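You operate a simulated robot arm through the tools that you are given. There is no shell and no other tool.

You are at the controls of a simulated robot arm. One attempt, no reset.

## Task
Put a green, a pale and a pink capsule into the sample tub and click its lid on.
Fine: take them off the belt; the tub stays on the ledge.

It is judged by the outcome, as a careful person would: the job done as asked, and still so three seconds after it is handed in. It fails if anything else is knocked over, pushed out of place, dropped, spilled or broken. Lids that push on must go on centred and level and be pressed home; caps that screw on are set level and turned clockwise until they are tight.

## Robot
A 6-joint arm with a two-finger parallel gripper, fixed in place. Base frame: the origin is at the foot of the arm, x ahead of it, y to its left, z up; the work surface is at about z = 850. Lengths are in mm, angles in degrees, forces in N, time in s.
With the tool pointing down near the work surface it reaches from about 300 to 660 mm from the base axis. Its first joint turns from -115.0 to 115.0 degrees. Payload 3.43 kg.
The TCP is the grasp point between the finger pads, 34 mm short of the fingertips. In the tool frame z runs along the fingers and y along their closing line. Largest opening 128 mm; finger width 24, thickness 12; the body of the gripper, 48 by 130 mm, starts 96 mm behind the TCP.
Orientation is that of the tool frame in the base frame, as [roll, pitch, yaw] about the fixed x, y, z axes, in that order (R = Rz(yaw) Ry(pitch) Rx(roll)). With the fingers straight down and closing along the base's y, the tool's x points along the base's -x, its y along +y and its z along -z.

## Interface
- The arm moves only by the tool step_arm. Its arguments are lists of equal length, an entry for each row: "claw": the closure, from 0 (fully open) to 1 (shut); "linear": the shift along the base's x, y, z in units of 100 mm (1.0 is 100 mm), a list of three; "angular": the turn, a rotation vector about the base's x, y, z in units of 45 degrees (1.0 is 45 degrees), a list of three. In form: {"claw": [claw, ...], "linear": [[tx, ty, tz], ...], "angular": [[wx, wy, wz], ...]}. A call has 1 to 20 rows; each row is the pose to reach, as a shift and turn from the pose commanded when the call began. A call with a number of a shift or a turn outside -1 to 1 is refused whole. A row lasts 0.2 s, in which the tool goes at most 50 mm and 8.6 degrees; a call with a longer step from one row to the next is refused whole, and so is a gripper value outside its range. A pose out of reach is approached as far as the arm can. The call stops where the force on the tool passes 40 N (or 10 N more than at its start, if that is more) or the arm is blocked; 0.2 s more then pass. Each finger travels about 153 mm/s and halts on what it meets, pressing with about 31 N; the grip force reading is that of the motor and also rises with nothing between the fingers. The clock runs only during rows and for 0.2 s after the last one: add rows that repeat a pose to give the fingers time. It gives the time, the measured TCP pose, the force on the tool (base axes), the opening and the grip force at its end, in the units of the frame above (readings bear some noise), with the torque about the TCP (base axes, N m) and any sound that the robot's microphone picked up.
- Cameras (640 x 400 px; columns grow to the right, rows downward): "scene" is fixed at [50.2, 500.7, 1647]; the picture's right is [-0.60, -0.80, 0.00], its down [-0.67, 0.50, -0.54] and it looks along [0.43, -0.33, -0.84] (base axes); focal length 325 px, centre (320, 200). "wrist" rides on the gripper at [76, -11, -160] in the tool frame; the picture's right is [0.15, 0.99, 0.00], its down [-0.88, 0.13, -0.46] and it looks along [-0.45, 0.07, 0.89] (tool axes); focal length 234 px, centre (320, 200). There is no depth. A picture from a camera that has moved, and an enlarged one, comes with that camera's place and axes in the base frame and with its lens.
- snapshot(camera): a new picture of that camera. It takes no simulated time.
- lift_body(by): slides the trunk up (or, below 0, down) by that many mm; the arm rides with it, the base frame stays. It gives what a move gives, with no picture.
- close_up(camera, box): a new picture of the part [left, top, right, bottom] of that camera's present view, enlarged. It takes no simulated time.
- job_done(): hands the job in; it is judged then, once.

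Places have to be worked out from the pictures, the camera data and where the tool is seen. Open the gripper and draw the arm clear of the work before you hand the job in, unless the task says otherwise.

The tools are called after "Request:" by a JSON object that holds its "op" and its "data". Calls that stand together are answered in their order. step_arm: Moves the arm, as the interface text tells. Its arguments: {"type":"object","properties":{"claw":{"type":"array","items":{"type":"number"}},"linear":{"type":"array","items":{"type":"array","items":{"type":"number"}}},"angular":{"type":"array","items":{"type":"array","items":{"type":"number"}}}},"required":["claw","linear","angular"]} The other tools are called the same way: lift_body (by) slides the trunk up or down; snapshot (camera) takes a picture; close_up (camera, box) takes an enlarged picture of a part of a camera's view; job_done () hands the job in.

At the start:

```text
t: 0.0
ee_pos: [437.3, 61.9, 1196.1]
orientation: [180.0, -0.1, -180.0]
ft_force: [-0.6, -0.1, 0.4]
moment: [0.02, -0.01, 0.01]
width: 128.0
gripper_force: 0.0
trunk travel left (down, up): [-925.0, 65.0]
```

scene: 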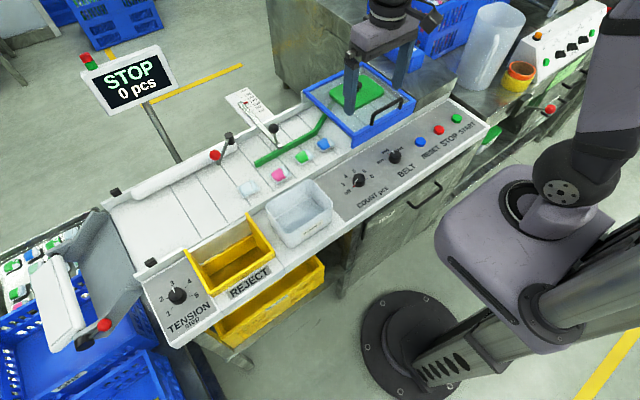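
wrist: 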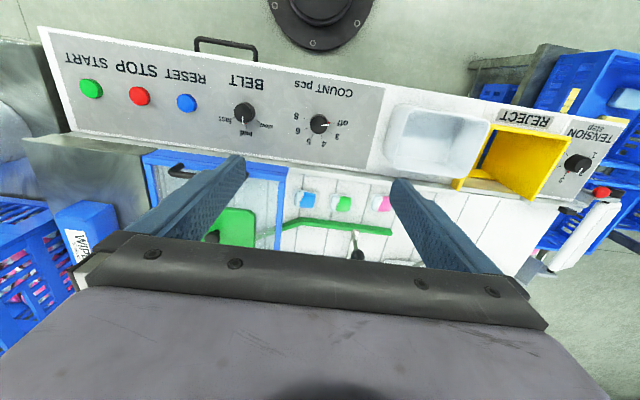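

I'll start by enlarging the views to identify the capsules, tub and lid.

Request:
{"op": "close_up", "data": {"camera": "scene", "box": [220, 60, 420, 260]}}

Request:
{"op": "close_up", "data": {"camera": "wrist", "box": [240, 80, 560, 280]}}

Request:
{"op": "close_up", "data": {"camera": "scene", "box": [100, 120, 340, 360]}}

Request:
{"op": "close_up", "data": {"camera": "scene", "box": [290, 20, 450, 150]}}

```text
2.00 times, centred on (320, 160) of scene
camera zoom: at [50.2, 500.7, 1647.0], right [-0.6, -0.8, 0.0], down [-0.67, 0.5, -0.54], along [0.43, -0.33, -0.84], focal length 651 px, centre (320, 280)
```

zoom: 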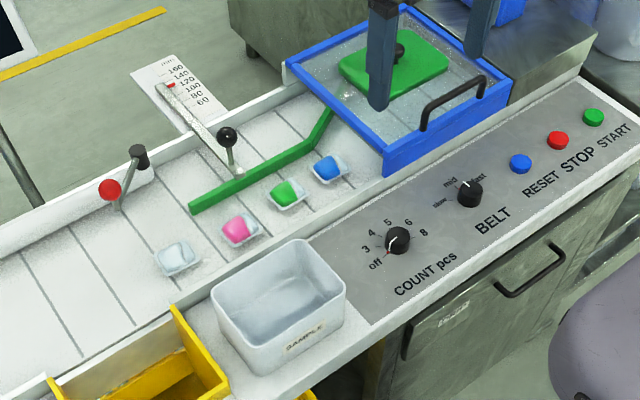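

```text
2.00 times, centred on (400, 180) of wrist
camera zoom: at [362.6, 50.2, 1355.5], right [-0.15, 0.99, 0.0], down [0.88, 0.13, 0.46], along [0.45, 0.07, -0.89], focal length 468 px, centre (160, 240)
```

zoom: 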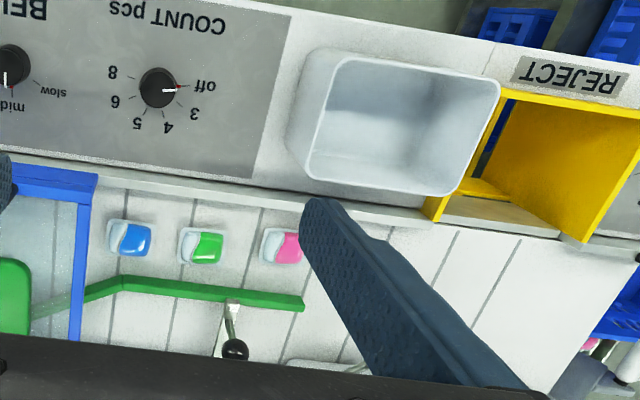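

```text
1.67 times, centred on (220, 240) of scene
camera zoom: at [50.2, 500.7, 1647.0], right [-0.6, -0.8, 0.0], down [-0.67, 0.5, -0.54], along [0.43, -0.33, -0.84], focal length 542 px, centre (487, 133)
```

zoom: 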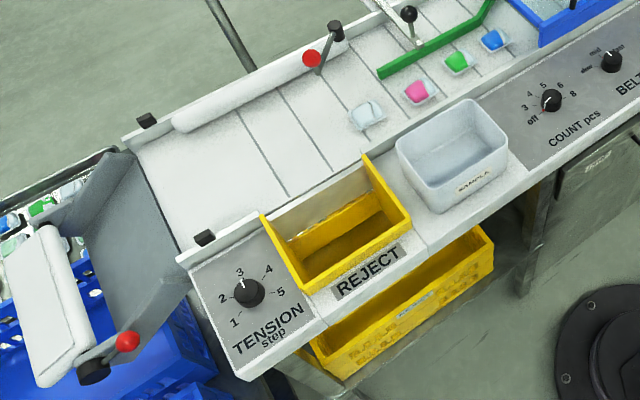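

```text
3.08 times, centred on (370, 85) of scene
camera zoom: at [50.2, 500.7, 1647.0], right [-0.6, -0.8, 0.0], down [-0.67, 0.5, -0.54], along [0.43, -0.33, -0.84], focal length 1001 px, centre (166, 554)
```

zoom: 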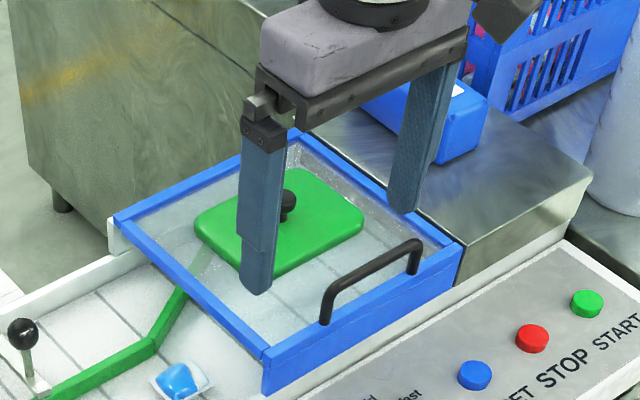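

The pieces are clear enough: four capsule trays on the belt (blue, green, pink, pale at roughly y=54/140/235/339, x≈600), the tub on the ledge near (432, 280), and a green lid-like plate with a black knob by the blue guard. I'll move the arm aside to see the lid better.

Request:
{"op": "step_arm", "data": {"claw": [0, 0, 0, 0, 0], "linear": [[0, -0.2, 0.2], [-0.3, -0.4, 0.4], [-0.6, -0.6, 0.6], [-0.8, -0.8, 0.6], [-0.8, -1.0, 0.6]], "angular": [[0, 0, 0], [0, 0, 0], [0, 0, 0], [0, 0, 0], [0, 0, 0]]}}

Request:
{"op": "snapshot", "data": {"camera": "wrist"}}

Request:
{"op": "snapshot", "data": {"camera": "scene"}}

```text
t: 1.2
ee_pos: [358.5, -40.5, 1257.3]
orientation: [-180.0, -0.1, 180.0]
ft_force: [0.9, 0.3, -0.1]
moment: [0.02, 0.02, 0.04]
width: 127.9
gripper_force: 0.2
trunk travel left (down, up): [-925.0, 65.0]
```

```text
taken
camera wrist: at [282.6, -50.8, 1415.8], right [-0.15, 0.99, 0.0], down [0.88, 0.13, 0.45], along [0.45, 0.07, -0.89], focal length 234 px, centre (320, 200)
```

wrist: 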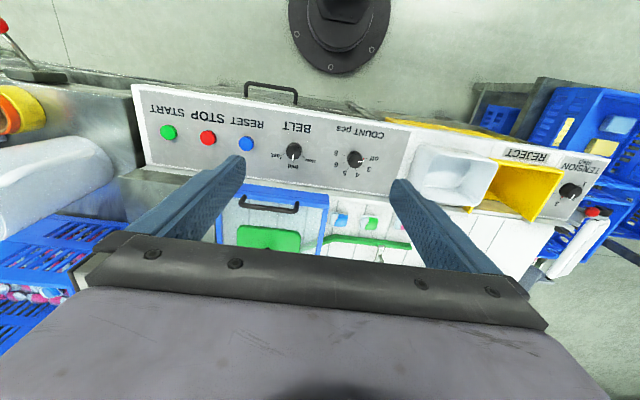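

```text
taken
```

scene: 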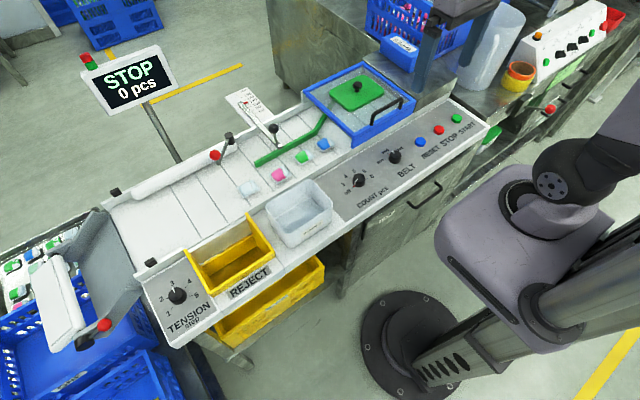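

Request:
{"op": "close_up", "data": {"camera": "scene", "box": [290, 50, 430, 150]}}

Request:
{"op": "close_up", "data": {"camera": "wrist", "box": [200, 160, 360, 260]}}

Request:
{"op": "close_up", "data": {"camera": "wrist", "box": [320, 140, 560, 290]}}

```text
4.00 times, centred on (360, 100) of scene
camera zoom: at [50.2, 500.7, 1647.0], right [-0.6, -0.8, 0.0], down [-0.67, 0.5, -0.54], along [0.43, -0.33, -0.84], focal length 1301 px, centre (160, 600)
```

zoom: 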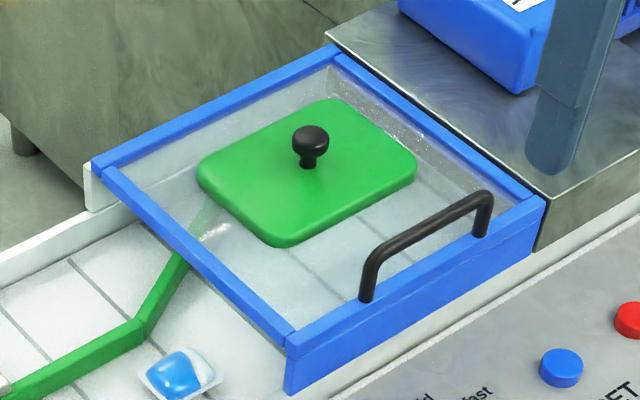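

```text
4.00 times, centred on (280, 210) of wrist
camera zoom: at [282.6, -50.8, 1415.8], right [-0.15, 0.99, 0.0], down [0.88, 0.13, 0.45], along [0.45, 0.07, -0.89], focal length 937 px, centre (480, 160)
```

zoom: 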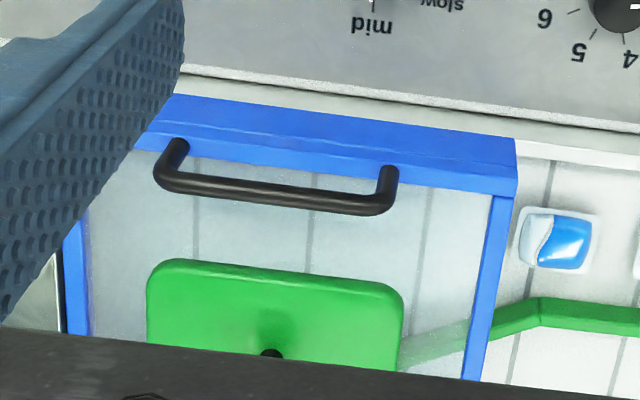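

```text
2.67 times, centred on (440, 215) of wrist
camera zoom: at [282.6, -50.8, 1415.8], right [-0.15, 0.99, 0.0], down [0.88, 0.13, 0.45], along [0.45, 0.07, -0.89], focal length 624 px, centre (0, 160)
```

zoom: 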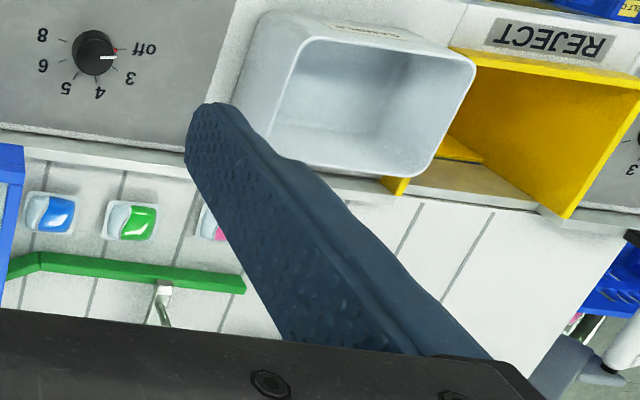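

The lid (green plate, black knob) lies on top of the clear guard: its top is at z≈937 and the knob near (675,-122), which is a long reach. I'll move over the belt to look closer at the capsules.

Request:
{"op": "step_arm", "data": {"claw": [0, 0, 0, 0, 0, 0], "linear": [[0.2, 0.3, -0.1], [0.4, 0.6, -0.3], [0.6, 0.9, -0.6], [0.8, 1.0, -0.8], [0.9, 1.0, -0.9], [0.9, 1.0, -0.9]], "angular": [[0, 0, 0], [0, 0, 0], [0, 0, 0], [0, 0, 0], [0, 0, 0], [0, 0, 0]]}}

Request:
{"op": "step_arm", "data": {"claw": [0, 0, 0, 0, 0], "linear": [[0.2, 0.3, 0], [0.4, 0.6, 0], [0.5, 0.9, 0], [0.5, 1.0, 0], [0.5, 1.0, 0]], "angular": [[0, 0, 0], [0, 0, 0], [0, 0, 0], [0, 0, 0], [0, 0, 0]]}}

Request:
{"op": "snapshot", "data": {"camera": "wrist"}}

Request:
{"op": "snapshot", "data": {"camera": "scene"}}

```text
t: 2.6
ee_pos: [447.5, 61.6, 1167.4]
orientation: [180.0, 0.1, -179.9]
ft_force: [-0.2, 0.7, -0.7]
moment: [0.0, 0.03, -0.01]
width: 128.1
gripper_force: 0.0
trunk travel left (down, up): [-925.0, 65.0]
```

```text
t: 3.8
ee_pos: [496.9, 161.5, 1167.7]
orientation: [-180.0, 0.0, -180.0]
ft_force: [0.6, 0.6, -0.2]
moment: [0.02, -0.01, 0.02]
width: 127.9
gripper_force: 0.0
trunk travel left (down, up): [-925.0, 65.0]
```

```text
taken
camera wrist: at [421.9, 150.5, 1326.1], right [-0.15, 0.99, 0.0], down [0.88, 0.13, 0.46], along [0.45, 0.07, -0.89], focal length 234 px, centre (320, 200)
```

wrist: 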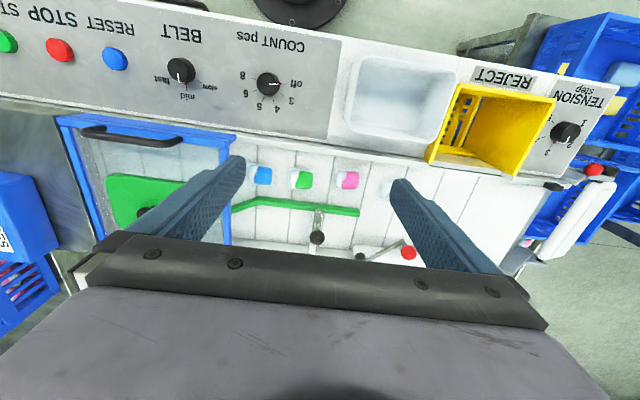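

```text
taken
```

scene: 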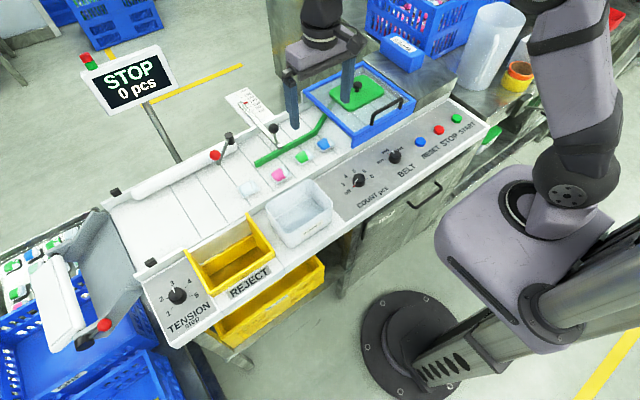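

Request:
{"op": "close_up", "data": {"camera": "wrist", "box": [240, 150, 400, 250]}}

Request:
{"op": "close_up", "data": {"camera": "wrist", "box": [320, 40, 480, 140]}}

Request:
{"op": "close_up", "data": {"camera": "scene", "box": [230, 130, 350, 205]}}

Request:
{"op": "close_up", "data": {"camera": "scene", "box": [250, 165, 350, 265]}}

Request:
{"op": "close_up", "data": {"camera": "wrist", "box": [40, 110, 240, 240]}}

```text
4.00 times, centred on (320, 200) of wrist
camera zoom: at [421.9, 150.5, 1326.1], right [-0.15, 0.99, 0.0], down [0.88, 0.13, 0.46], along [0.45, 0.07, -0.89], focal length 937 px, centre (320, 200)
```

zoom: 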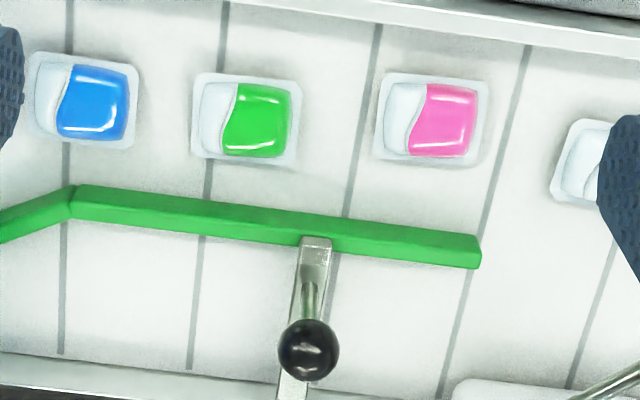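

```text
4.00 times, centred on (400, 90) of wrist
camera zoom: at [421.9, 150.5, 1326.1], right [-0.15, 0.99, 0.0], down [0.88, 0.13, 0.46], along [0.45, 0.07, -0.89], focal length 937 px, centre (0, 640)
```

zoom: 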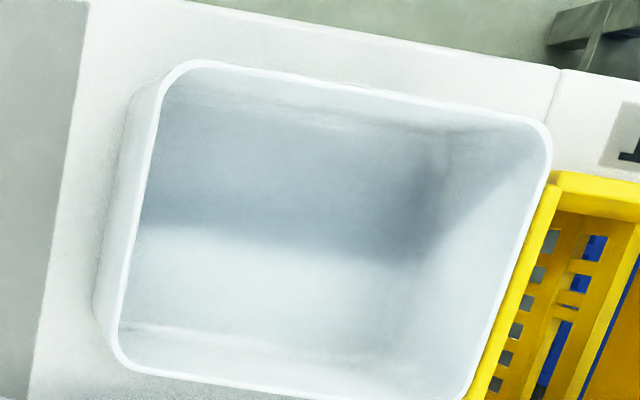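

```text
5.33 times, centred on (290, 168) of scene
camera zoom: at [50.2, 500.7, 1647.0], right [-0.6, -0.8, 0.0], down [-0.67, 0.5, -0.54], along [0.43, -0.33, -0.84], focal length 1735 px, centre (480, 373)
```

zoom: 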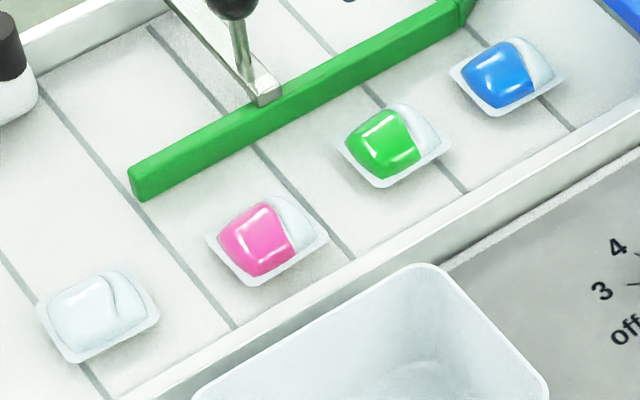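

```text
4.00 times, centred on (300, 215) of scene
camera zoom: at [50.2, 500.7, 1647.0], right [-0.6, -0.8, 0.0], down [-0.67, 0.5, -0.54], along [0.43, -0.33, -0.84], focal length 1301 px, centre (400, 140)
```

zoom: 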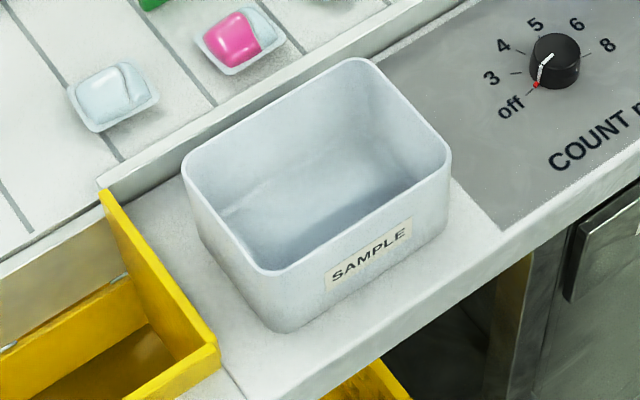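

```text
3.08 times, centred on (140, 175) of wrist
camera zoom: at [421.9, 150.5, 1326.1], right [-0.15, 0.99, 0.0], down [0.88, 0.13, 0.46], along [0.45, 0.07, -0.89], focal length 720 px, centre (874, 277)
```

zoom: 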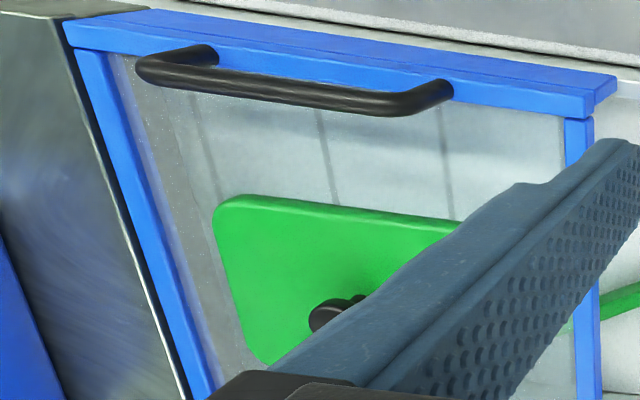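

Tub rim sits around x 381–488, y 204–350, z≈943. Green capsule is at about (612,140) and fingers closing along y clear the rail and neighbours if opened ~70 mm; I approach above it with a narrower opening.

Request:
{"op": "step_arm", "data": {"claw": [0.2, 0.45, 0.45, 0.45, 0.45, 0.45], "linear": [[0.3, -0.05, -0.2], [0.6, -0.1, -0.5], [0.8, -0.15, -0.8], [0.9, -0.2, -1.0], [0.95, -0.215, -1.0], [0.95, -0.215, -1.0]], "angular": [[0, 0, 0], [0, 0, 0], [0, 0, 0], [0, 0, 0], [0, 0, 0], [0, 0, 0]]}}

Request:
{"op": "snapshot", "data": {"camera": "wrist"}}

Request:
{"op": "close_up", "data": {"camera": "scene", "box": [230, 100, 370, 205]}}

```text
t: 5.2
ee_pos: [593.8, 139.2, 1066.9]
orientation: [180.0, 0.0, -179.9]
ft_force: [0.7, 0.2, 0.7]
moment: [0.0, 0.01, 0.04]
width: 70.4
gripper_force: 0.2
trunk travel left (down, up): [-925.0, 65.0]
```

```text
taken
camera wrist: at [517.6, 128.2, 1225.4], right [-0.15, 0.99, 0.0], down [0.88, 0.13, 0.46], along [0.45, 0.07, -0.89], focal length 234 px, centre (320, 200)
```

wrist: 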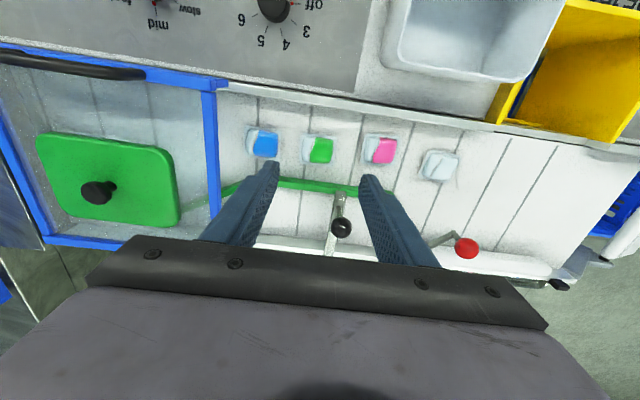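

```text
3.81 times, centred on (300, 152) of scene
camera zoom: at [50.2, 500.7, 1647.0], right [-0.6, -0.8, 0.0], down [-0.67, 0.5, -0.54], along [0.43, -0.33, -0.84], focal length 1239 px, centre (396, 381)
```

zoom: 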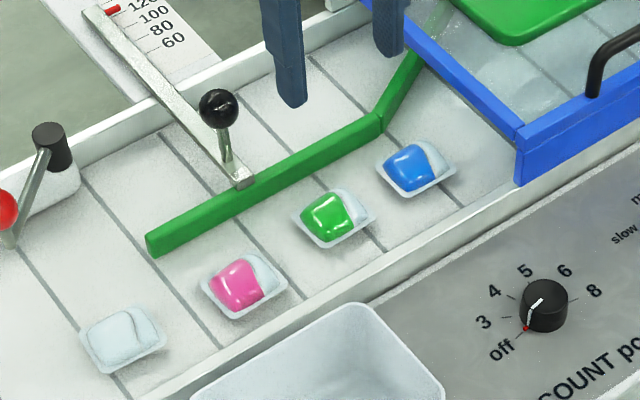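

Request:
{"op": "close_up", "data": {"camera": "wrist", "box": [230, 100, 470, 250]}}

Request:
{"op": "close_up", "data": {"camera": "wrist", "box": [0, 100, 240, 250]}}

Request:
{"op": "close_up", "data": {"camera": "scene", "box": [300, 60, 420, 150]}}

```text
2.67 times, centred on (350, 175) of wrist
camera zoom: at [517.6, 128.2, 1225.4], right [-0.15, 0.99, 0.0], down [0.88, 0.13, 0.46], along [0.45, 0.07, -0.89], focal length 624 px, centre (240, 267)
```

zoom: 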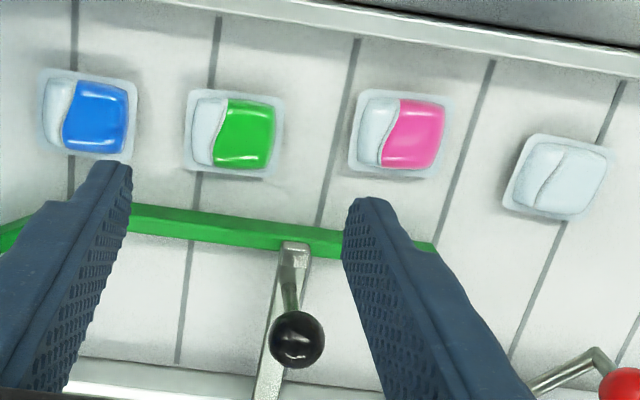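

```text
2.67 times, centred on (120, 175) of wrist
camera zoom: at [517.6, 128.2, 1225.4], right [-0.15, 0.99, 0.0], down [0.88, 0.13, 0.46], along [0.45, 0.07, -0.89], focal length 624 px, centre (853, 267)
```

zoom: 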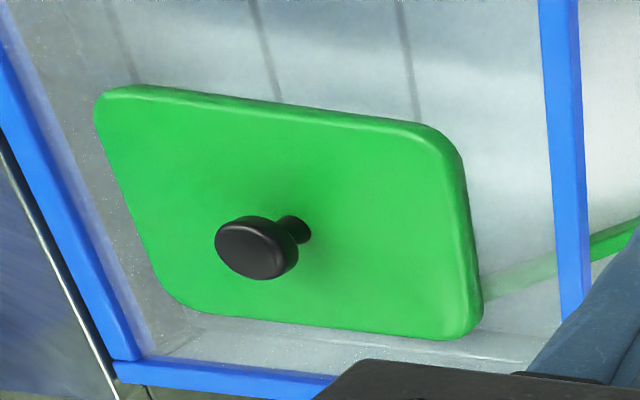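

```text
4.44 times, centred on (360, 105) of scene
camera zoom: at [50.2, 500.7, 1647.0], right [-0.6, -0.8, 0.0], down [-0.67, 0.5, -0.54], along [0.43, -0.33, -0.84], focal length 1446 px, centre (142, 622)
```

zoom: 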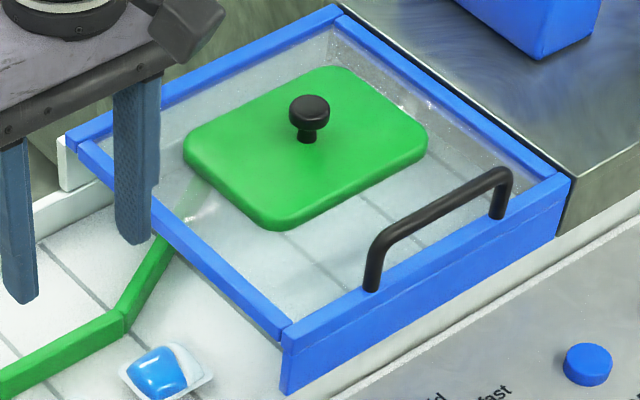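

Views agree: green capsule at (613,139), pink (600,236), pale (612,336), knob of lid near (677,-120,982). Now descending over the green capsule.

Request:
{"op": "step_arm", "data": {"claw": [0.45, 0.45, 0.45, 0.45], "linear": [[0.19, 0, -0.3], [0.19, 0, -0.6], [0.19, 0, -0.9], [0.19, 0, -1.0]], "angular": [[0, 0, 0], [0, 0, 0], [0, 0, 0], [0, 0, 0]]}}

Request:
{"op": "close_up", "data": {"camera": "wrist", "box": [200, 80, 440, 230]}}

Request:
{"op": "close_up", "data": {"camera": "scene", "box": [240, 110, 370, 205]}}

```text
t: 6.2
ee_pos: [612.7, 139.7, 966.3]
orientation: [180.0, 0.0, 180.0]
ft_force: [-0.3, -0.7, -0.1]
moment: [0.0, -0.04, 0.02]
width: 70.5
gripper_force: 0.0
trunk travel left (down, up): [-925.0, 65.0]
```

```text
2.67 times, centred on (320, 155) of wrist
camera zoom: at [535.6, 128.3, 1125.5], right [-0.15, 0.99, 0.0], down [0.88, 0.13, 0.46], along [0.45, 0.07, -0.89], focal length 624 px, centre (320, 320)
```

zoom: 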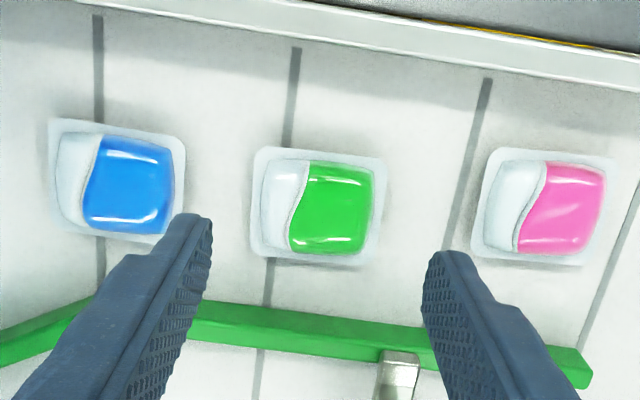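

```text
4.21 times, centred on (305, 158) of scene
camera zoom: at [50.2, 500.7, 1647.0], right [-0.6, -0.8, 0.0], down [-0.67, 0.5, -0.54], along [0.43, -0.33, -0.84], focal length 1370 px, centre (383, 379)
```

zoom: 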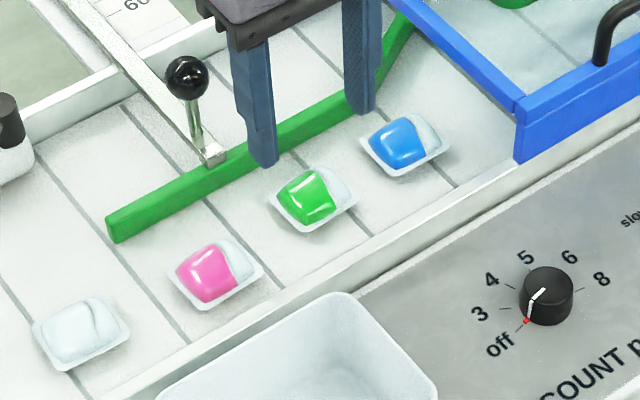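

Request:
{"op": "step_arm", "data": {"claw": [0.45, 0.45, 0.45], "linear": [[0.02, -0.01, -0.3], [0.02, -0.01, -0.55], [0.02, -0.01, -0.6]], "angular": [[0, 0, 0], [0, 0, 0], [0, 0, 0]]}}

Request:
{"op": "close_up", "data": {"camera": "wrist", "box": [200, 80, 440, 230]}}

Request:
{"op": "close_up", "data": {"camera": "scene", "box": [260, 130, 340, 180]}}

```text
t: 7.0
ee_pos: [613.6, 140.0, 905.5]
orientation: [180.0, 0.0, -180.0]
ft_force: [0.6, -0.7, -0.6]
moment: [0.02, 0.01, 0.0]
width: 70.3
gripper_force: 0.1
trunk travel left (down, up): [-925.0, 65.0]
```

```text
2.67 times, centred on (320, 155) of wrist
camera zoom: at [538.6, 127.7, 1065.0], right [-0.15, 0.99, 0.0], down [0.88, 0.13, 0.46], along [0.45, 0.07, -0.89], focal length 624 px, centre (320, 320)
```

zoom: 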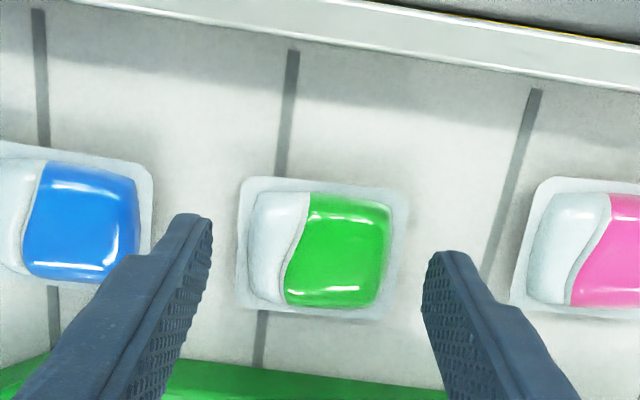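

```text
8.00 times, centred on (300, 155) of scene
camera zoom: at [50.2, 500.7, 1647.0], right [-0.6, -0.8, 0.0], down [-0.67, 0.5, -0.54], along [0.43, -0.33, -0.84], focal length 2602 px, centre (480, 560)
```

zoom: 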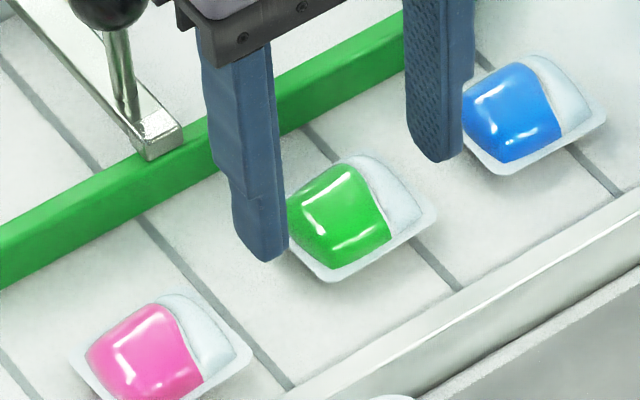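

Aligned; capsule mid-plane seems ~9 mm below the fingertips. I lower in small steps watching force.

Request:
{"op": "step_arm", "data": {"claw": [0.45, 0.45, 0.45, 0.45], "linear": [[0, -0.01, -0.03], [0, -0.01, -0.06], [0, -0.01, -0.09], [0, -0.01, -0.1]], "angular": [[0, 0, 0], [0, 0, 0], [0, 0, 0], [0, 0, 0]]}}

Request:
{"op": "close_up", "data": {"camera": "scene", "box": [260, 130, 340, 180]}}

Request:
{"op": "close_up", "data": {"camera": "wrist", "box": [240, 120, 400, 220]}}

```text
t: 8.0
ee_pos: [614.5, 138.0, 896.4]
orientation: [180.0, 0.0, -180.0]
ft_force: [-0.2, 0.0, 0.2]
moment: [0.01, -0.02, 0.03]
width: 70.4
gripper_force: 0.0
trunk travel left (down, up): [-925.0, 65.0]
```

```text
8.00 times, centred on (300, 155) of scene
camera zoom: at [50.2, 500.7, 1647.0], right [-0.6, -0.8, 0.0], down [-0.67, 0.5, -0.54], along [0.43, -0.33, -0.84], focal length 2602 px, centre (480, 560)
```

zoom: 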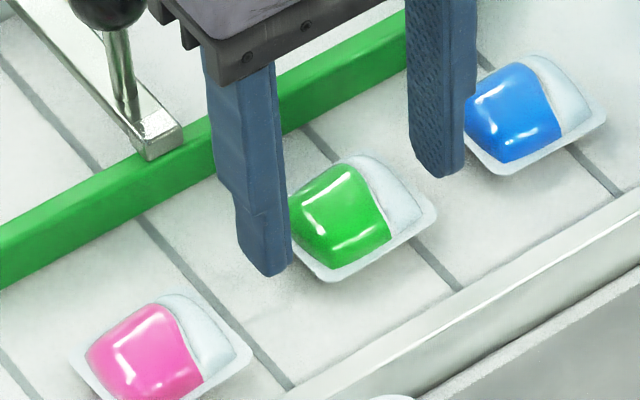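

```text
4.00 times, centred on (320, 170) of wrist
camera zoom: at [538.5, 126.8, 1055.5], right [-0.15, 0.99, 0.0], down [0.88, 0.13, 0.46], along [0.45, 0.07, -0.89], focal length 937 px, centre (320, 320)
```

zoom: 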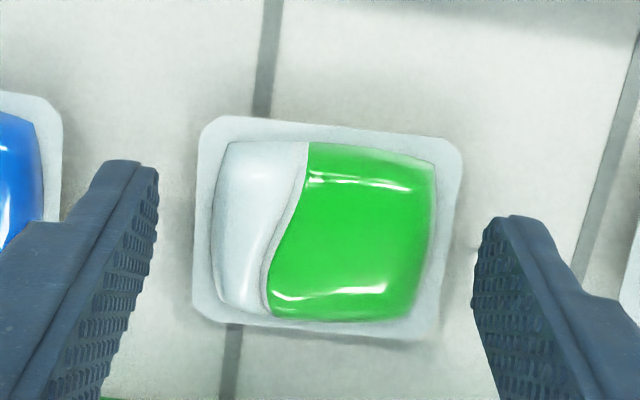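

Request:
{"op": "step_arm", "data": {"claw": [0.45, 0.45, 0.45], "linear": [[0, 0.02, -0.02], [0, 0.02, -0.04], [0, 0.02, -0.04]], "angular": [[0, 0, 0], [0, 0, 0], [0, 0, 0]]}}

Request:
{"op": "close_up", "data": {"camera": "scene", "box": [260, 130, 340, 180]}}

```text
t: 8.8
ee_pos: [614.9, 141.1, 893.8]
orientation: [-179.9, 0.0, 180.0]
ft_force: [-0.6, -0.2, 0.2]
moment: [-0.02, 0.0, 0.0]
width: 70.5
gripper_force: 0.0
trunk travel left (down, up): [-925.0, 65.0]
```

```text
8.00 times, centred on (300, 155) of scene
camera zoom: at [50.2, 500.7, 1647.0], right [-0.6, -0.8, 0.0], down [-0.67, 0.5, -0.54], along [0.43, -0.33, -0.84], focal length 2602 px, centre (480, 560)
```

zoom: 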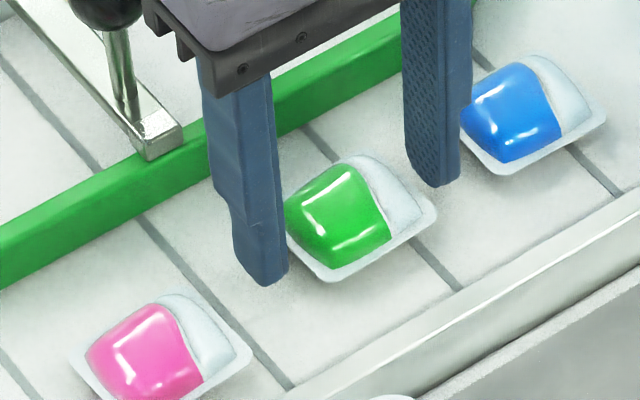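

No contact yet; two more millimetre-sized steps, then close gently.

Request:
{"op": "step_arm", "data": {"claw": [0.45, 0.45, 0.45], "linear": [[0, 0, -0.015], [0, 0, -0.03], [0, 0, -0.03]], "angular": [[0, 0, 0], [0, 0, 0], [0, 0, 0]]}}

Request:
{"op": "close_up", "data": {"camera": "wrist", "box": [240, 120, 400, 220]}}

```text
t: 9.6
ee_pos: [614.7, 140.8, 889.0]
orientation: [-180.0, 0.0, 180.0]
ft_force: [-0.5, 0.2, 0.8]
moment: [0.0, 0.01, 0.0]
width: 70.5
gripper_force: 0.0
trunk travel left (down, up): [-925.0, 65.0]
```

```text
4.00 times, centred on (320, 170) of wrist
camera zoom: at [538.5, 128.6, 1048.5], right [-0.15, 0.99, 0.0], down [0.88, 0.13, 0.46], along [0.45, 0.07, -0.89], focal length 937 px, centre (320, 320)
```

zoom: 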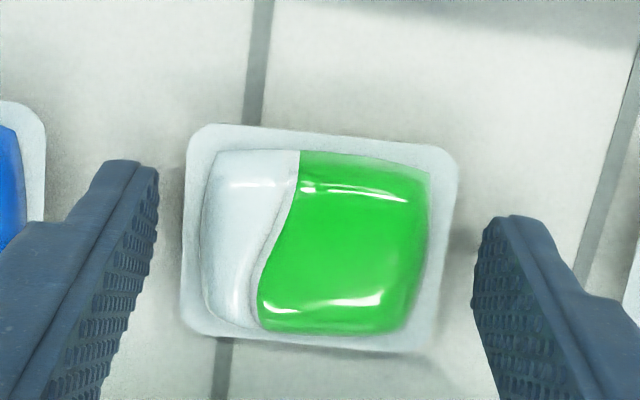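

Centred on the capsule. Closing the fingers on it.

Request:
{"op": "step_arm", "data": {"claw": [0.5, 0.55, 0.6, 0.7, 0.7, 0.7], "linear": [[0.02, 0, 0], [0.02, 0, 0], [0.02, 0, 0], [0.02, 0, 0], [0.02, 0, 0], [0.02, 0, 0]], "angular": [[0, 0, 0], [0, 0, 0], [0, 0, 0], [0, 0, 0], [0, 0, 0], [0, 0, 0]]}}

Request:
{"op": "close_up", "data": {"camera": "wrist", "box": [240, 120, 400, 220]}}

Request:
{"op": "close_up", "data": {"camera": "scene", "box": [260, 130, 340, 180]}}

```text
t: 11.0
ee_pos: [615.6, 139.3, 890.8]
orientation: [179.9, 0.0, 179.9]
ft_force: [0.0, -0.9, 1.3]
moment: [-0.04, -0.01, 0.0]
width: 48.5
gripper_force: 31.6
trunk travel left (down, up): [-925.0, 65.0]
```

```text
4.00 times, centred on (320, 170) of wrist
camera zoom: at [540.4, 128.4, 1048.7], right [-0.15, 0.99, 0.0], down [0.88, 0.13, 0.46], along [0.45, 0.07, -0.89], focal length 937 px, centre (320, 320)
```

zoom: 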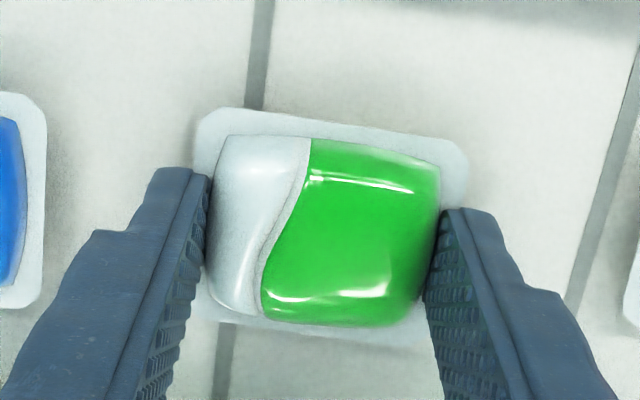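

```text
8.00 times, centred on (300, 155) of scene
camera zoom: at [50.2, 500.7, 1647.0], right [-0.6, -0.8, 0.0], down [-0.67, 0.5, -0.54], along [0.43, -0.33, -0.84], focal length 2602 px, centre (480, 560)
```

zoom: 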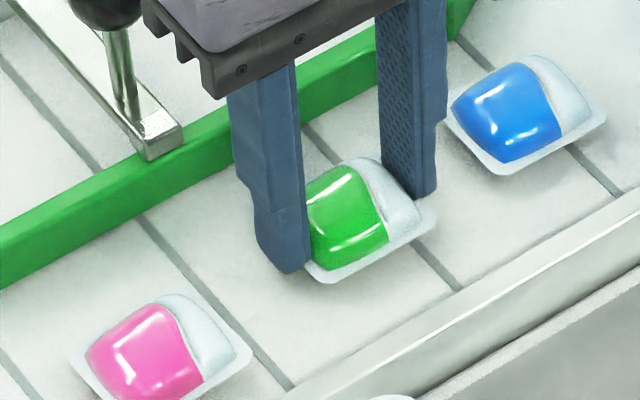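

Firm grip on the pouch (48.5 mm). Lifting straight up, then carrying to over the tub.

Request:
{"op": "step_arm", "data": {"claw": [0.7, 0.7, 0.7, 0.7, 0.7, 0.7], "linear": [[0, 0, 0.1], [0, 0, 0.3], [0, 0, 0.6], [0, 0, 0.9], [0, 0, 1.0], [0, 0, 1.0]], "angular": [[0, 0, 0], [0, 0, 0], [0, 0, 0], [0, 0, 0], [0, 0, 0], [0, 0, 0]]}}

Request:
{"op": "step_arm", "data": {"claw": [0.7, 0.7, 0.7, 0.7, 0.7, 0.7, 0.7], "linear": [[-0.15, 0.1, 0.3], [-0.35, 0.3, 0.6], [-0.6, 0.5, 0.6], [-0.85, 0.7, 0.6], [-1.0, 0.9, 0.6], [-1.0, 1.0, 0.6], [-1.0, 1.0, 0.6]], "angular": [[0, 0, 0], [0, 0, 0], [0, 0, 0], [0, 0, 0], [0, 0, 0], [0, 0, 0], [0, 0, 0]]}}

Request:
{"op": "step_arm", "data": {"claw": [0.7, 0.7, 0.7, 0.7, 0.7], "linear": [[-0.3, 0.1, 0], [-0.6, 0.17, 0], [-0.9, 0.17, 0], [-1.0, 0.17, 0], [-1.0, 0.17, 0]], "angular": [[0, 0, 0], [0, 0, 0], [0, 0, 0], [0, 0, 0], [0, 0, 0]]}}

Request:
{"op": "snapshot", "data": {"camera": "wrist"}}

Request:
{"op": "snapshot", "data": {"camera": "scene"}}

```text
t: 12.4
ee_pos: [616.5, 141.5, 989.6]
orientation: [-180.0, 0.1, 180.0]
ft_force: [-0.2, 0.1, -0.6]
moment: [-0.01, 0.03, -0.03]
width: 38.6
gripper_force: 0.1
trunk travel left (down, up): [-925.0, 65.0]
```

```text
t: 14.0
ee_pos: [516.6, 239.9, 1050.1]
orientation: [180.0, 0.0, -179.9]
ft_force: [0.2, -0.2, 0.1]
moment: [-0.01, 0.0, 0.06]
width: 38.5
gripper_force: 0.0
trunk travel left (down, up): [-925.0, 65.0]
```

```text
t: 15.2
ee_pos: [415.7, 257.3, 1049.9]
orientation: [180.0, 0.0, 180.0]
ft_force: [0.7, 0.9, -0.2]
moment: [-0.01, 0.02, 0.0]
width: 38.5
gripper_force: 0.0
trunk travel left (down, up): [-925.0, 65.0]
```

```text
taken
camera wrist: at [339.5, 245.8, 1208.5], right [-0.15, 0.99, 0.0], down [0.88, 0.13, 0.46], along [0.45, 0.07, -0.89], focal length 234 px, centre (320, 200)
```

wrist: 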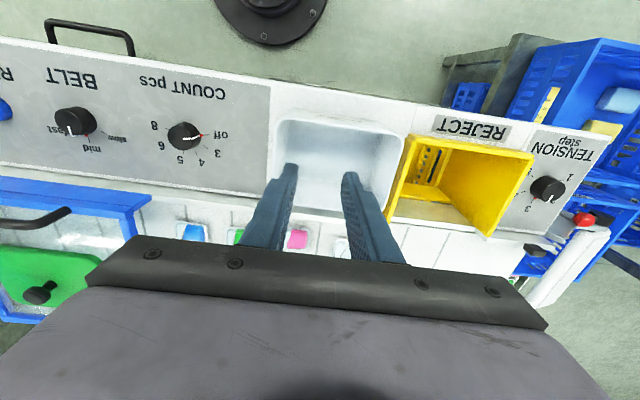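

```text
taken
```

scene: 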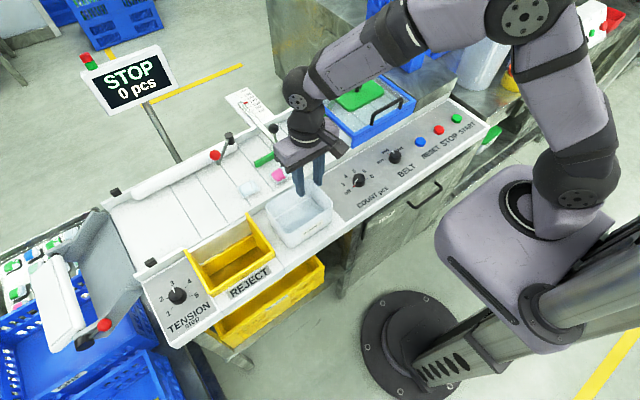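

The width reading shows the capsule slipped out on the lift (I gripped its tapered dome above the flange), and it's still on the belt. I go back, look, and grip lower next time.

Request:
{"op": "step_arm", "data": {"claw": [0.5, 0.45, 0.45, 0.45, 0.45], "linear": [[0.3, 0, 0], [0.6, -0.1, 0], [0.9, -0.17, 0], [1.0, -0.17, 0], [1.0, -0.17, 0]], "angular": [[0, 0, 0], [0, 0, 0], [0, 0, 0], [0, 0, 0], [0, 0, 0]]}}

Request:
{"op": "step_arm", "data": {"claw": [0.45, 0.45, 0.45, 0.45, 0.45], "linear": [[0.3, -0.3, 0], [0.6, -0.6, 0], [0.85, -0.9, 0], [0.97, -1.0, 0], [0.97, -1.0, 0]], "angular": [[0, 0, 0], [0, 0, 0], [0, 0, 0], [0, 0, 0], [0, 0, 0]]}}

Request:
{"op": "close_up", "data": {"camera": "wrist", "box": [200, 80, 440, 230]}}

Request:
{"op": "close_up", "data": {"camera": "scene", "box": [230, 115, 350, 205]}}

```text
t: 16.4
ee_pos: [516.0, 241.4, 1050.4]
orientation: [-179.9, 0.0, 180.0]
ft_force: [-0.3, -0.3, -0.4]
moment: [0.02, 0.01, -0.01]
width: 70.3
gripper_force: 0.0
trunk travel left (down, up): [-925.0, 65.0]
```

```text
t: 17.6
ee_pos: [612.0, 139.9, 1050.3]
orientation: [-179.9, 0.1, -180.0]
ft_force: [0.6, 0.4, 0.0]
moment: [0.01, -0.01, 0.0]
width: 70.2
gripper_force: 0.1
trunk travel left (down, up): [-925.0, 65.0]
```

```text
2.67 times, centred on (320, 155) of wrist
camera zoom: at [537.3, 128.2, 1208.8], right [-0.15, 0.99, 0.0], down [0.88, 0.13, 0.46], along [0.45, 0.07, -0.89], focal length 624 px, centre (320, 320)
```

zoom: 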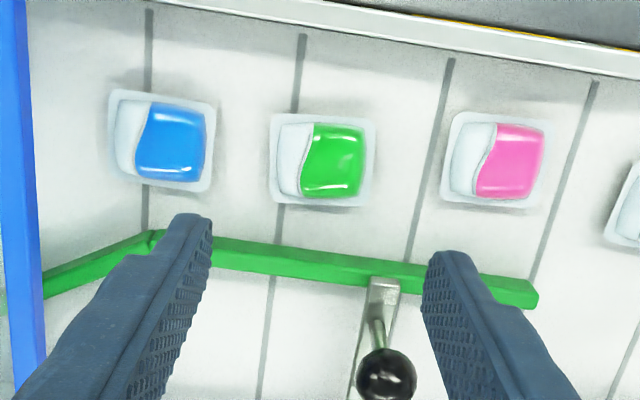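

```text
4.44 times, centred on (290, 160) of scene
camera zoom: at [50.2, 500.7, 1647.0], right [-0.6, -0.8, 0.0], down [-0.67, 0.5, -0.54], along [0.43, -0.33, -0.84], focal length 1446 px, centre (453, 378)
```

zoom: 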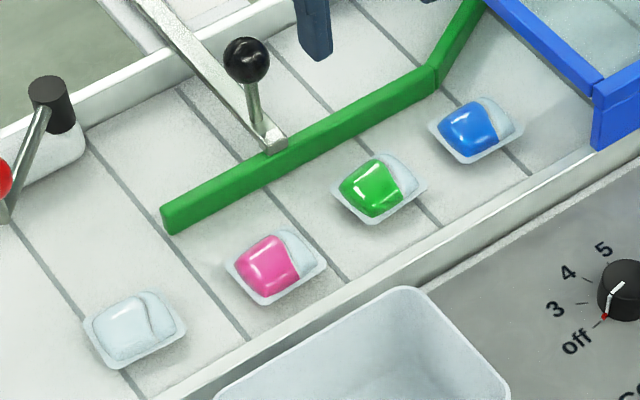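

Green stayed at (615,141). Descending again, this time down to belt contact so the pads catch the flange edge.

Request:
{"op": "step_arm", "data": {"claw": [0.45, 0.45, 0.45, 0.45], "linear": [[0.03, 0.015, -0.3], [0.03, 0.015, -0.6], [0.03, 0.015, -0.9], [0.03, 0.015, -1.0]], "angular": [[0, 0, 0], [0, 0, 0], [0, 0, 0], [0, 0, 0]]}}

Request:
{"op": "step_arm", "data": {"claw": [0.45, 0.45, 0.45, 0.45], "linear": [[0, 0, -0.3], [0, 0, -0.55], [0, 0, -0.61], [0, 0, -0.61]], "angular": [[0, 0, 0], [0, 0, 0], [0, 0, 0], [0, 0, 0]]}}

Request:
{"op": "step_arm", "data": {"claw": [0.45, 0.45, 0.45, 0.45, 0.45, 0.45], "linear": [[0, 0, -0.01], [0, 0, -0.02], [0, 0, -0.03], [0, 0, -0.04], [0, 0, -0.05], [0, 0, -0.05]], "angular": [[0, 0, 0], [0, 0, 0], [0, 0, 0], [0, 0, 0], [0, 0, 0], [0, 0, 0]]}}

Request:
{"op": "close_up", "data": {"camera": "scene", "box": [260, 130, 340, 180]}}

Request:
{"op": "close_up", "data": {"camera": "wrist", "box": [240, 120, 400, 220]}}

```text
t: 18.6
ee_pos: [616.1, 141.6, 950.6]
orientation: [-179.9, -0.1, 180.0]
ft_force: [-0.1, -0.1, 0.0]
moment: [-0.02, 0.04, 0.01]
width: 70.4
gripper_force: 0.1
trunk travel left (down, up): [-925.0, 65.0]
```

```text
t: 19.6
ee_pos: [616.6, 142.7, 889.1]
orientation: [180.0, 0.0, -180.0]
ft_force: [-0.2, -0.2, 0.9]
moment: [0.02, 0.0, -0.03]
width: 70.2
gripper_force: 0.1
trunk travel left (down, up): [-925.0, 65.0]
```

```text
t: 21.0
ee_pos: [616.6, 142.0, 884.7]
orientation: [179.9, 0.0, 180.0]
ft_force: [-0.4, -0.7, -0.1]
moment: [0.0, 0.03, 0.0]
width: 70.4
gripper_force: 0.0
trunk travel left (down, up): [-925.0, 65.0]
```

```text
8.00 times, centred on (300, 155) of scene
camera zoom: at [50.2, 500.7, 1647.0], right [-0.6, -0.8, 0.0], down [-0.67, 0.5, -0.54], along [0.43, -0.33, -0.84], focal length 2602 px, centre (480, 560)
```

zoom: 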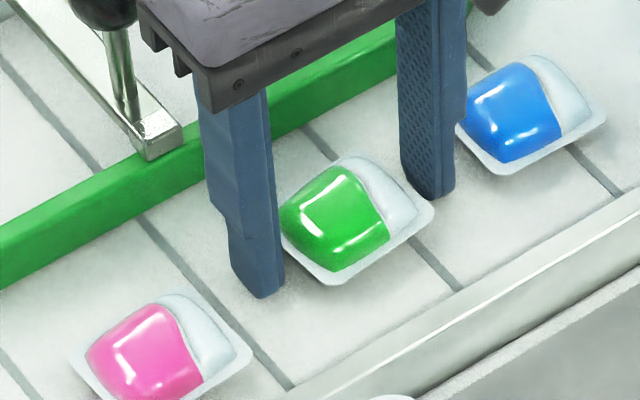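

```text
4.00 times, centred on (320, 170) of wrist
camera zoom: at [540.5, 130.1, 1042.7], right [-0.15, 0.99, 0.0], down [0.88, 0.13, 0.46], along [0.45, 0.07, -0.89], focal length 937 px, centre (320, 320)
```

zoom: 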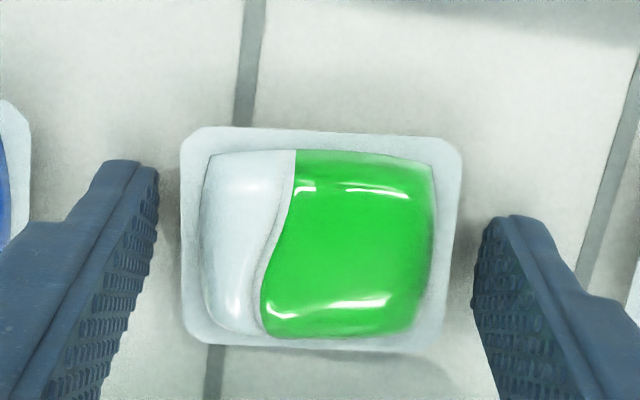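

Still no belt contact at tip z≈851; continuing down in 1 mm steps.

Request:
{"op": "step_arm", "data": {"claw": [0.45, 0.45, 0.45, 0.45, 0.45, 0.45], "linear": [[0, -0.01, -0.01], [0, -0.01, -0.02], [0, -0.01, -0.03], [0, -0.01, -0.04], [0, -0.01, -0.05], [0, -0.01, -0.05]], "angular": [[0, 0, 0], [0, 0, 0], [0, 0, 0], [0, 0, 0], [0, 0, 0], [0, 0, 0]]}}

Request:
{"op": "close_up", "data": {"camera": "scene", "box": [260, 130, 340, 180]}}

```text
t: 22.4
ee_pos: [616.4, 140.4, 883.8]
orientation: [179.9, 0.5, 180.0]
ft_force: [-2.1, 2.4, 33.2]
moment: [-1.35, 0.44, -0.19]
width: 69.2
gripper_force: 0.1
trunk travel left (down, up): [-925.0, 65.0]
```

```text
8.00 times, centred on (300, 155) of scene
camera zoom: at [50.2, 500.7, 1647.0], right [-0.6, -0.8, 0.0], down [-0.67, 0.5, -0.54], along [0.43, -0.33, -0.84], focal length 2602 px, centre (480, 560)
```

zoom: 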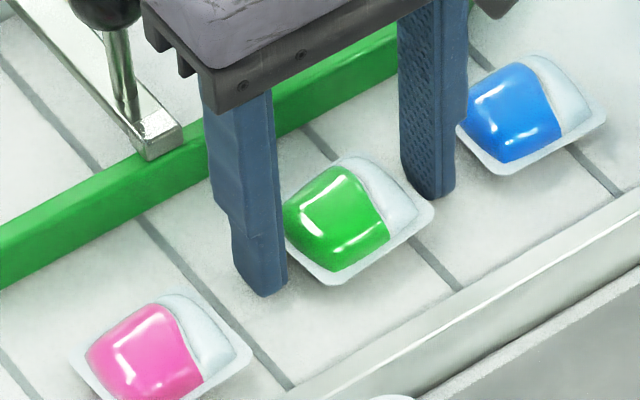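

Belt surface found at z≈850 (33 N contact). Backing off ~4.5 mm of command so the tips just clear it, then closing on the flange.

Request:
{"op": "step_arm", "data": {"claw": [0.45, 0.45, 0.5, 0.55, 0.6, 0.65, 0.65, 0.65], "linear": [[0, 0.01, 0.045], [0, 0.01, 0.045], [0, 0.01, 0.045], [0, 0.01, 0.045], [0, 0.01, 0.045], [0, 0.01, 0.045], [0, 0.01, 0.045], [0, 0.01, 0.045]], "angular": [[0, 0, 0], [0, 0, 0], [0, 0, 0], [0, 0, 0], [0, 0, 0], [0, 0, 0], [0, 0, 0], [0, 0, 0]]}}

Request:
{"op": "close_up", "data": {"camera": "scene", "box": [260, 130, 340, 180]}}

Request:
{"op": "close_up", "data": {"camera": "wrist", "box": [240, 120, 400, 220]}}

```text
t: 24.2
ee_pos: [614.1, 140.6, 883.3]
orientation: [-179.9, 0.0, -180.0]
ft_force: [-3.6, -2.9, 11.6]
moment: [-0.22, -0.03, -0.04]
width: 48.7
gripper_force: 31.2
trunk travel left (down, up): [-925.0, 65.0]
```

```text
8.00 times, centred on (300, 155) of scene
camera zoom: at [50.2, 500.7, 1647.0], right [-0.6, -0.8, 0.0], down [-0.67, 0.5, -0.54], along [0.43, -0.33, -0.84], focal length 2602 px, centre (480, 560)
```

zoom: 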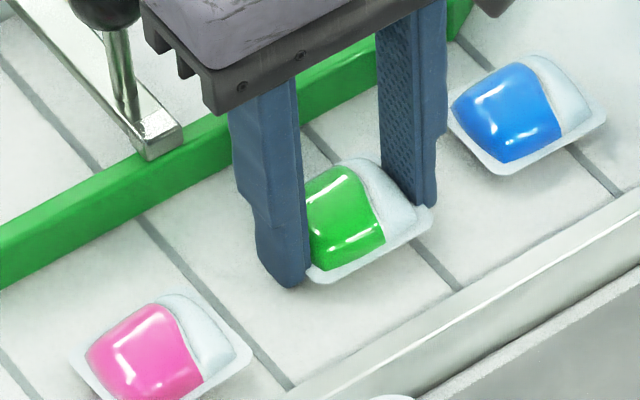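

```text
4.00 times, centred on (320, 170) of wrist
camera zoom: at [539.0, 129.6, 1042.7], right [-0.15, 0.99, 0.0], down [0.88, 0.13, 0.46], along [0.45, 0.07, -0.89], focal length 937 px, centre (320, 320)
```

zoom: 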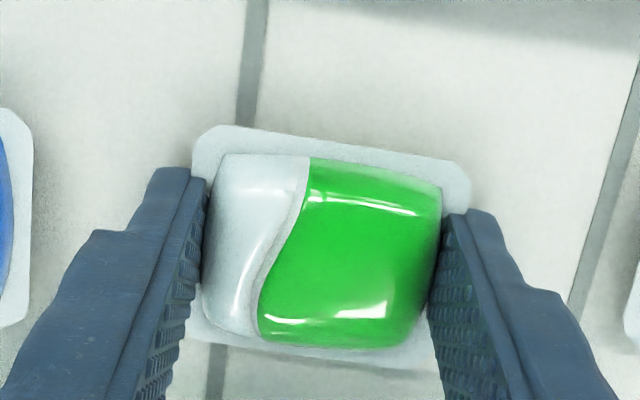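

Gripped again at 48.7 mm with the tips at belt level. Lifting slowly a little and checking that it holds.

Request:
{"op": "step_arm", "data": {"claw": [0.7, 0.7, 0.7, 0.7, 0.7, 0.7], "linear": [[0, 0, 0.01], [0, 0, 0.03], [0, 0, 0.06], [0, 0, 0.1], [0, 0, 0.15], [0, 0, 0.2]], "angular": [[0, 0, 0], [0, 0, 0], [0, 0, 0], [0, 0, 0], [0, 0, 0], [0, 0, 0]]}}

Request:
{"op": "close_up", "data": {"camera": "scene", "box": [260, 130, 340, 180]}}

```text
t: 25.6
ee_pos: [616.0, 141.9, 903.4]
orientation: [180.0, 0.0, -180.0]
ft_force: [0.5, -0.6, -0.7]
moment: [-0.03, 0.0, -0.01]
width: 48.7
gripper_force: 30.9
trunk travel left (down, up): [-925.0, 65.0]
```

```text
8.00 times, centred on (300, 155) of scene
camera zoom: at [50.2, 500.7, 1647.0], right [-0.6, -0.8, 0.0], down [-0.67, 0.5, -0.54], along [0.43, -0.33, -0.84], focal length 2602 px, centre (480, 560)
```

zoom: 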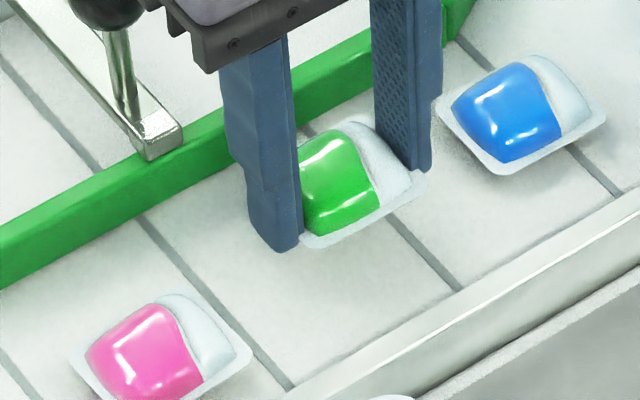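

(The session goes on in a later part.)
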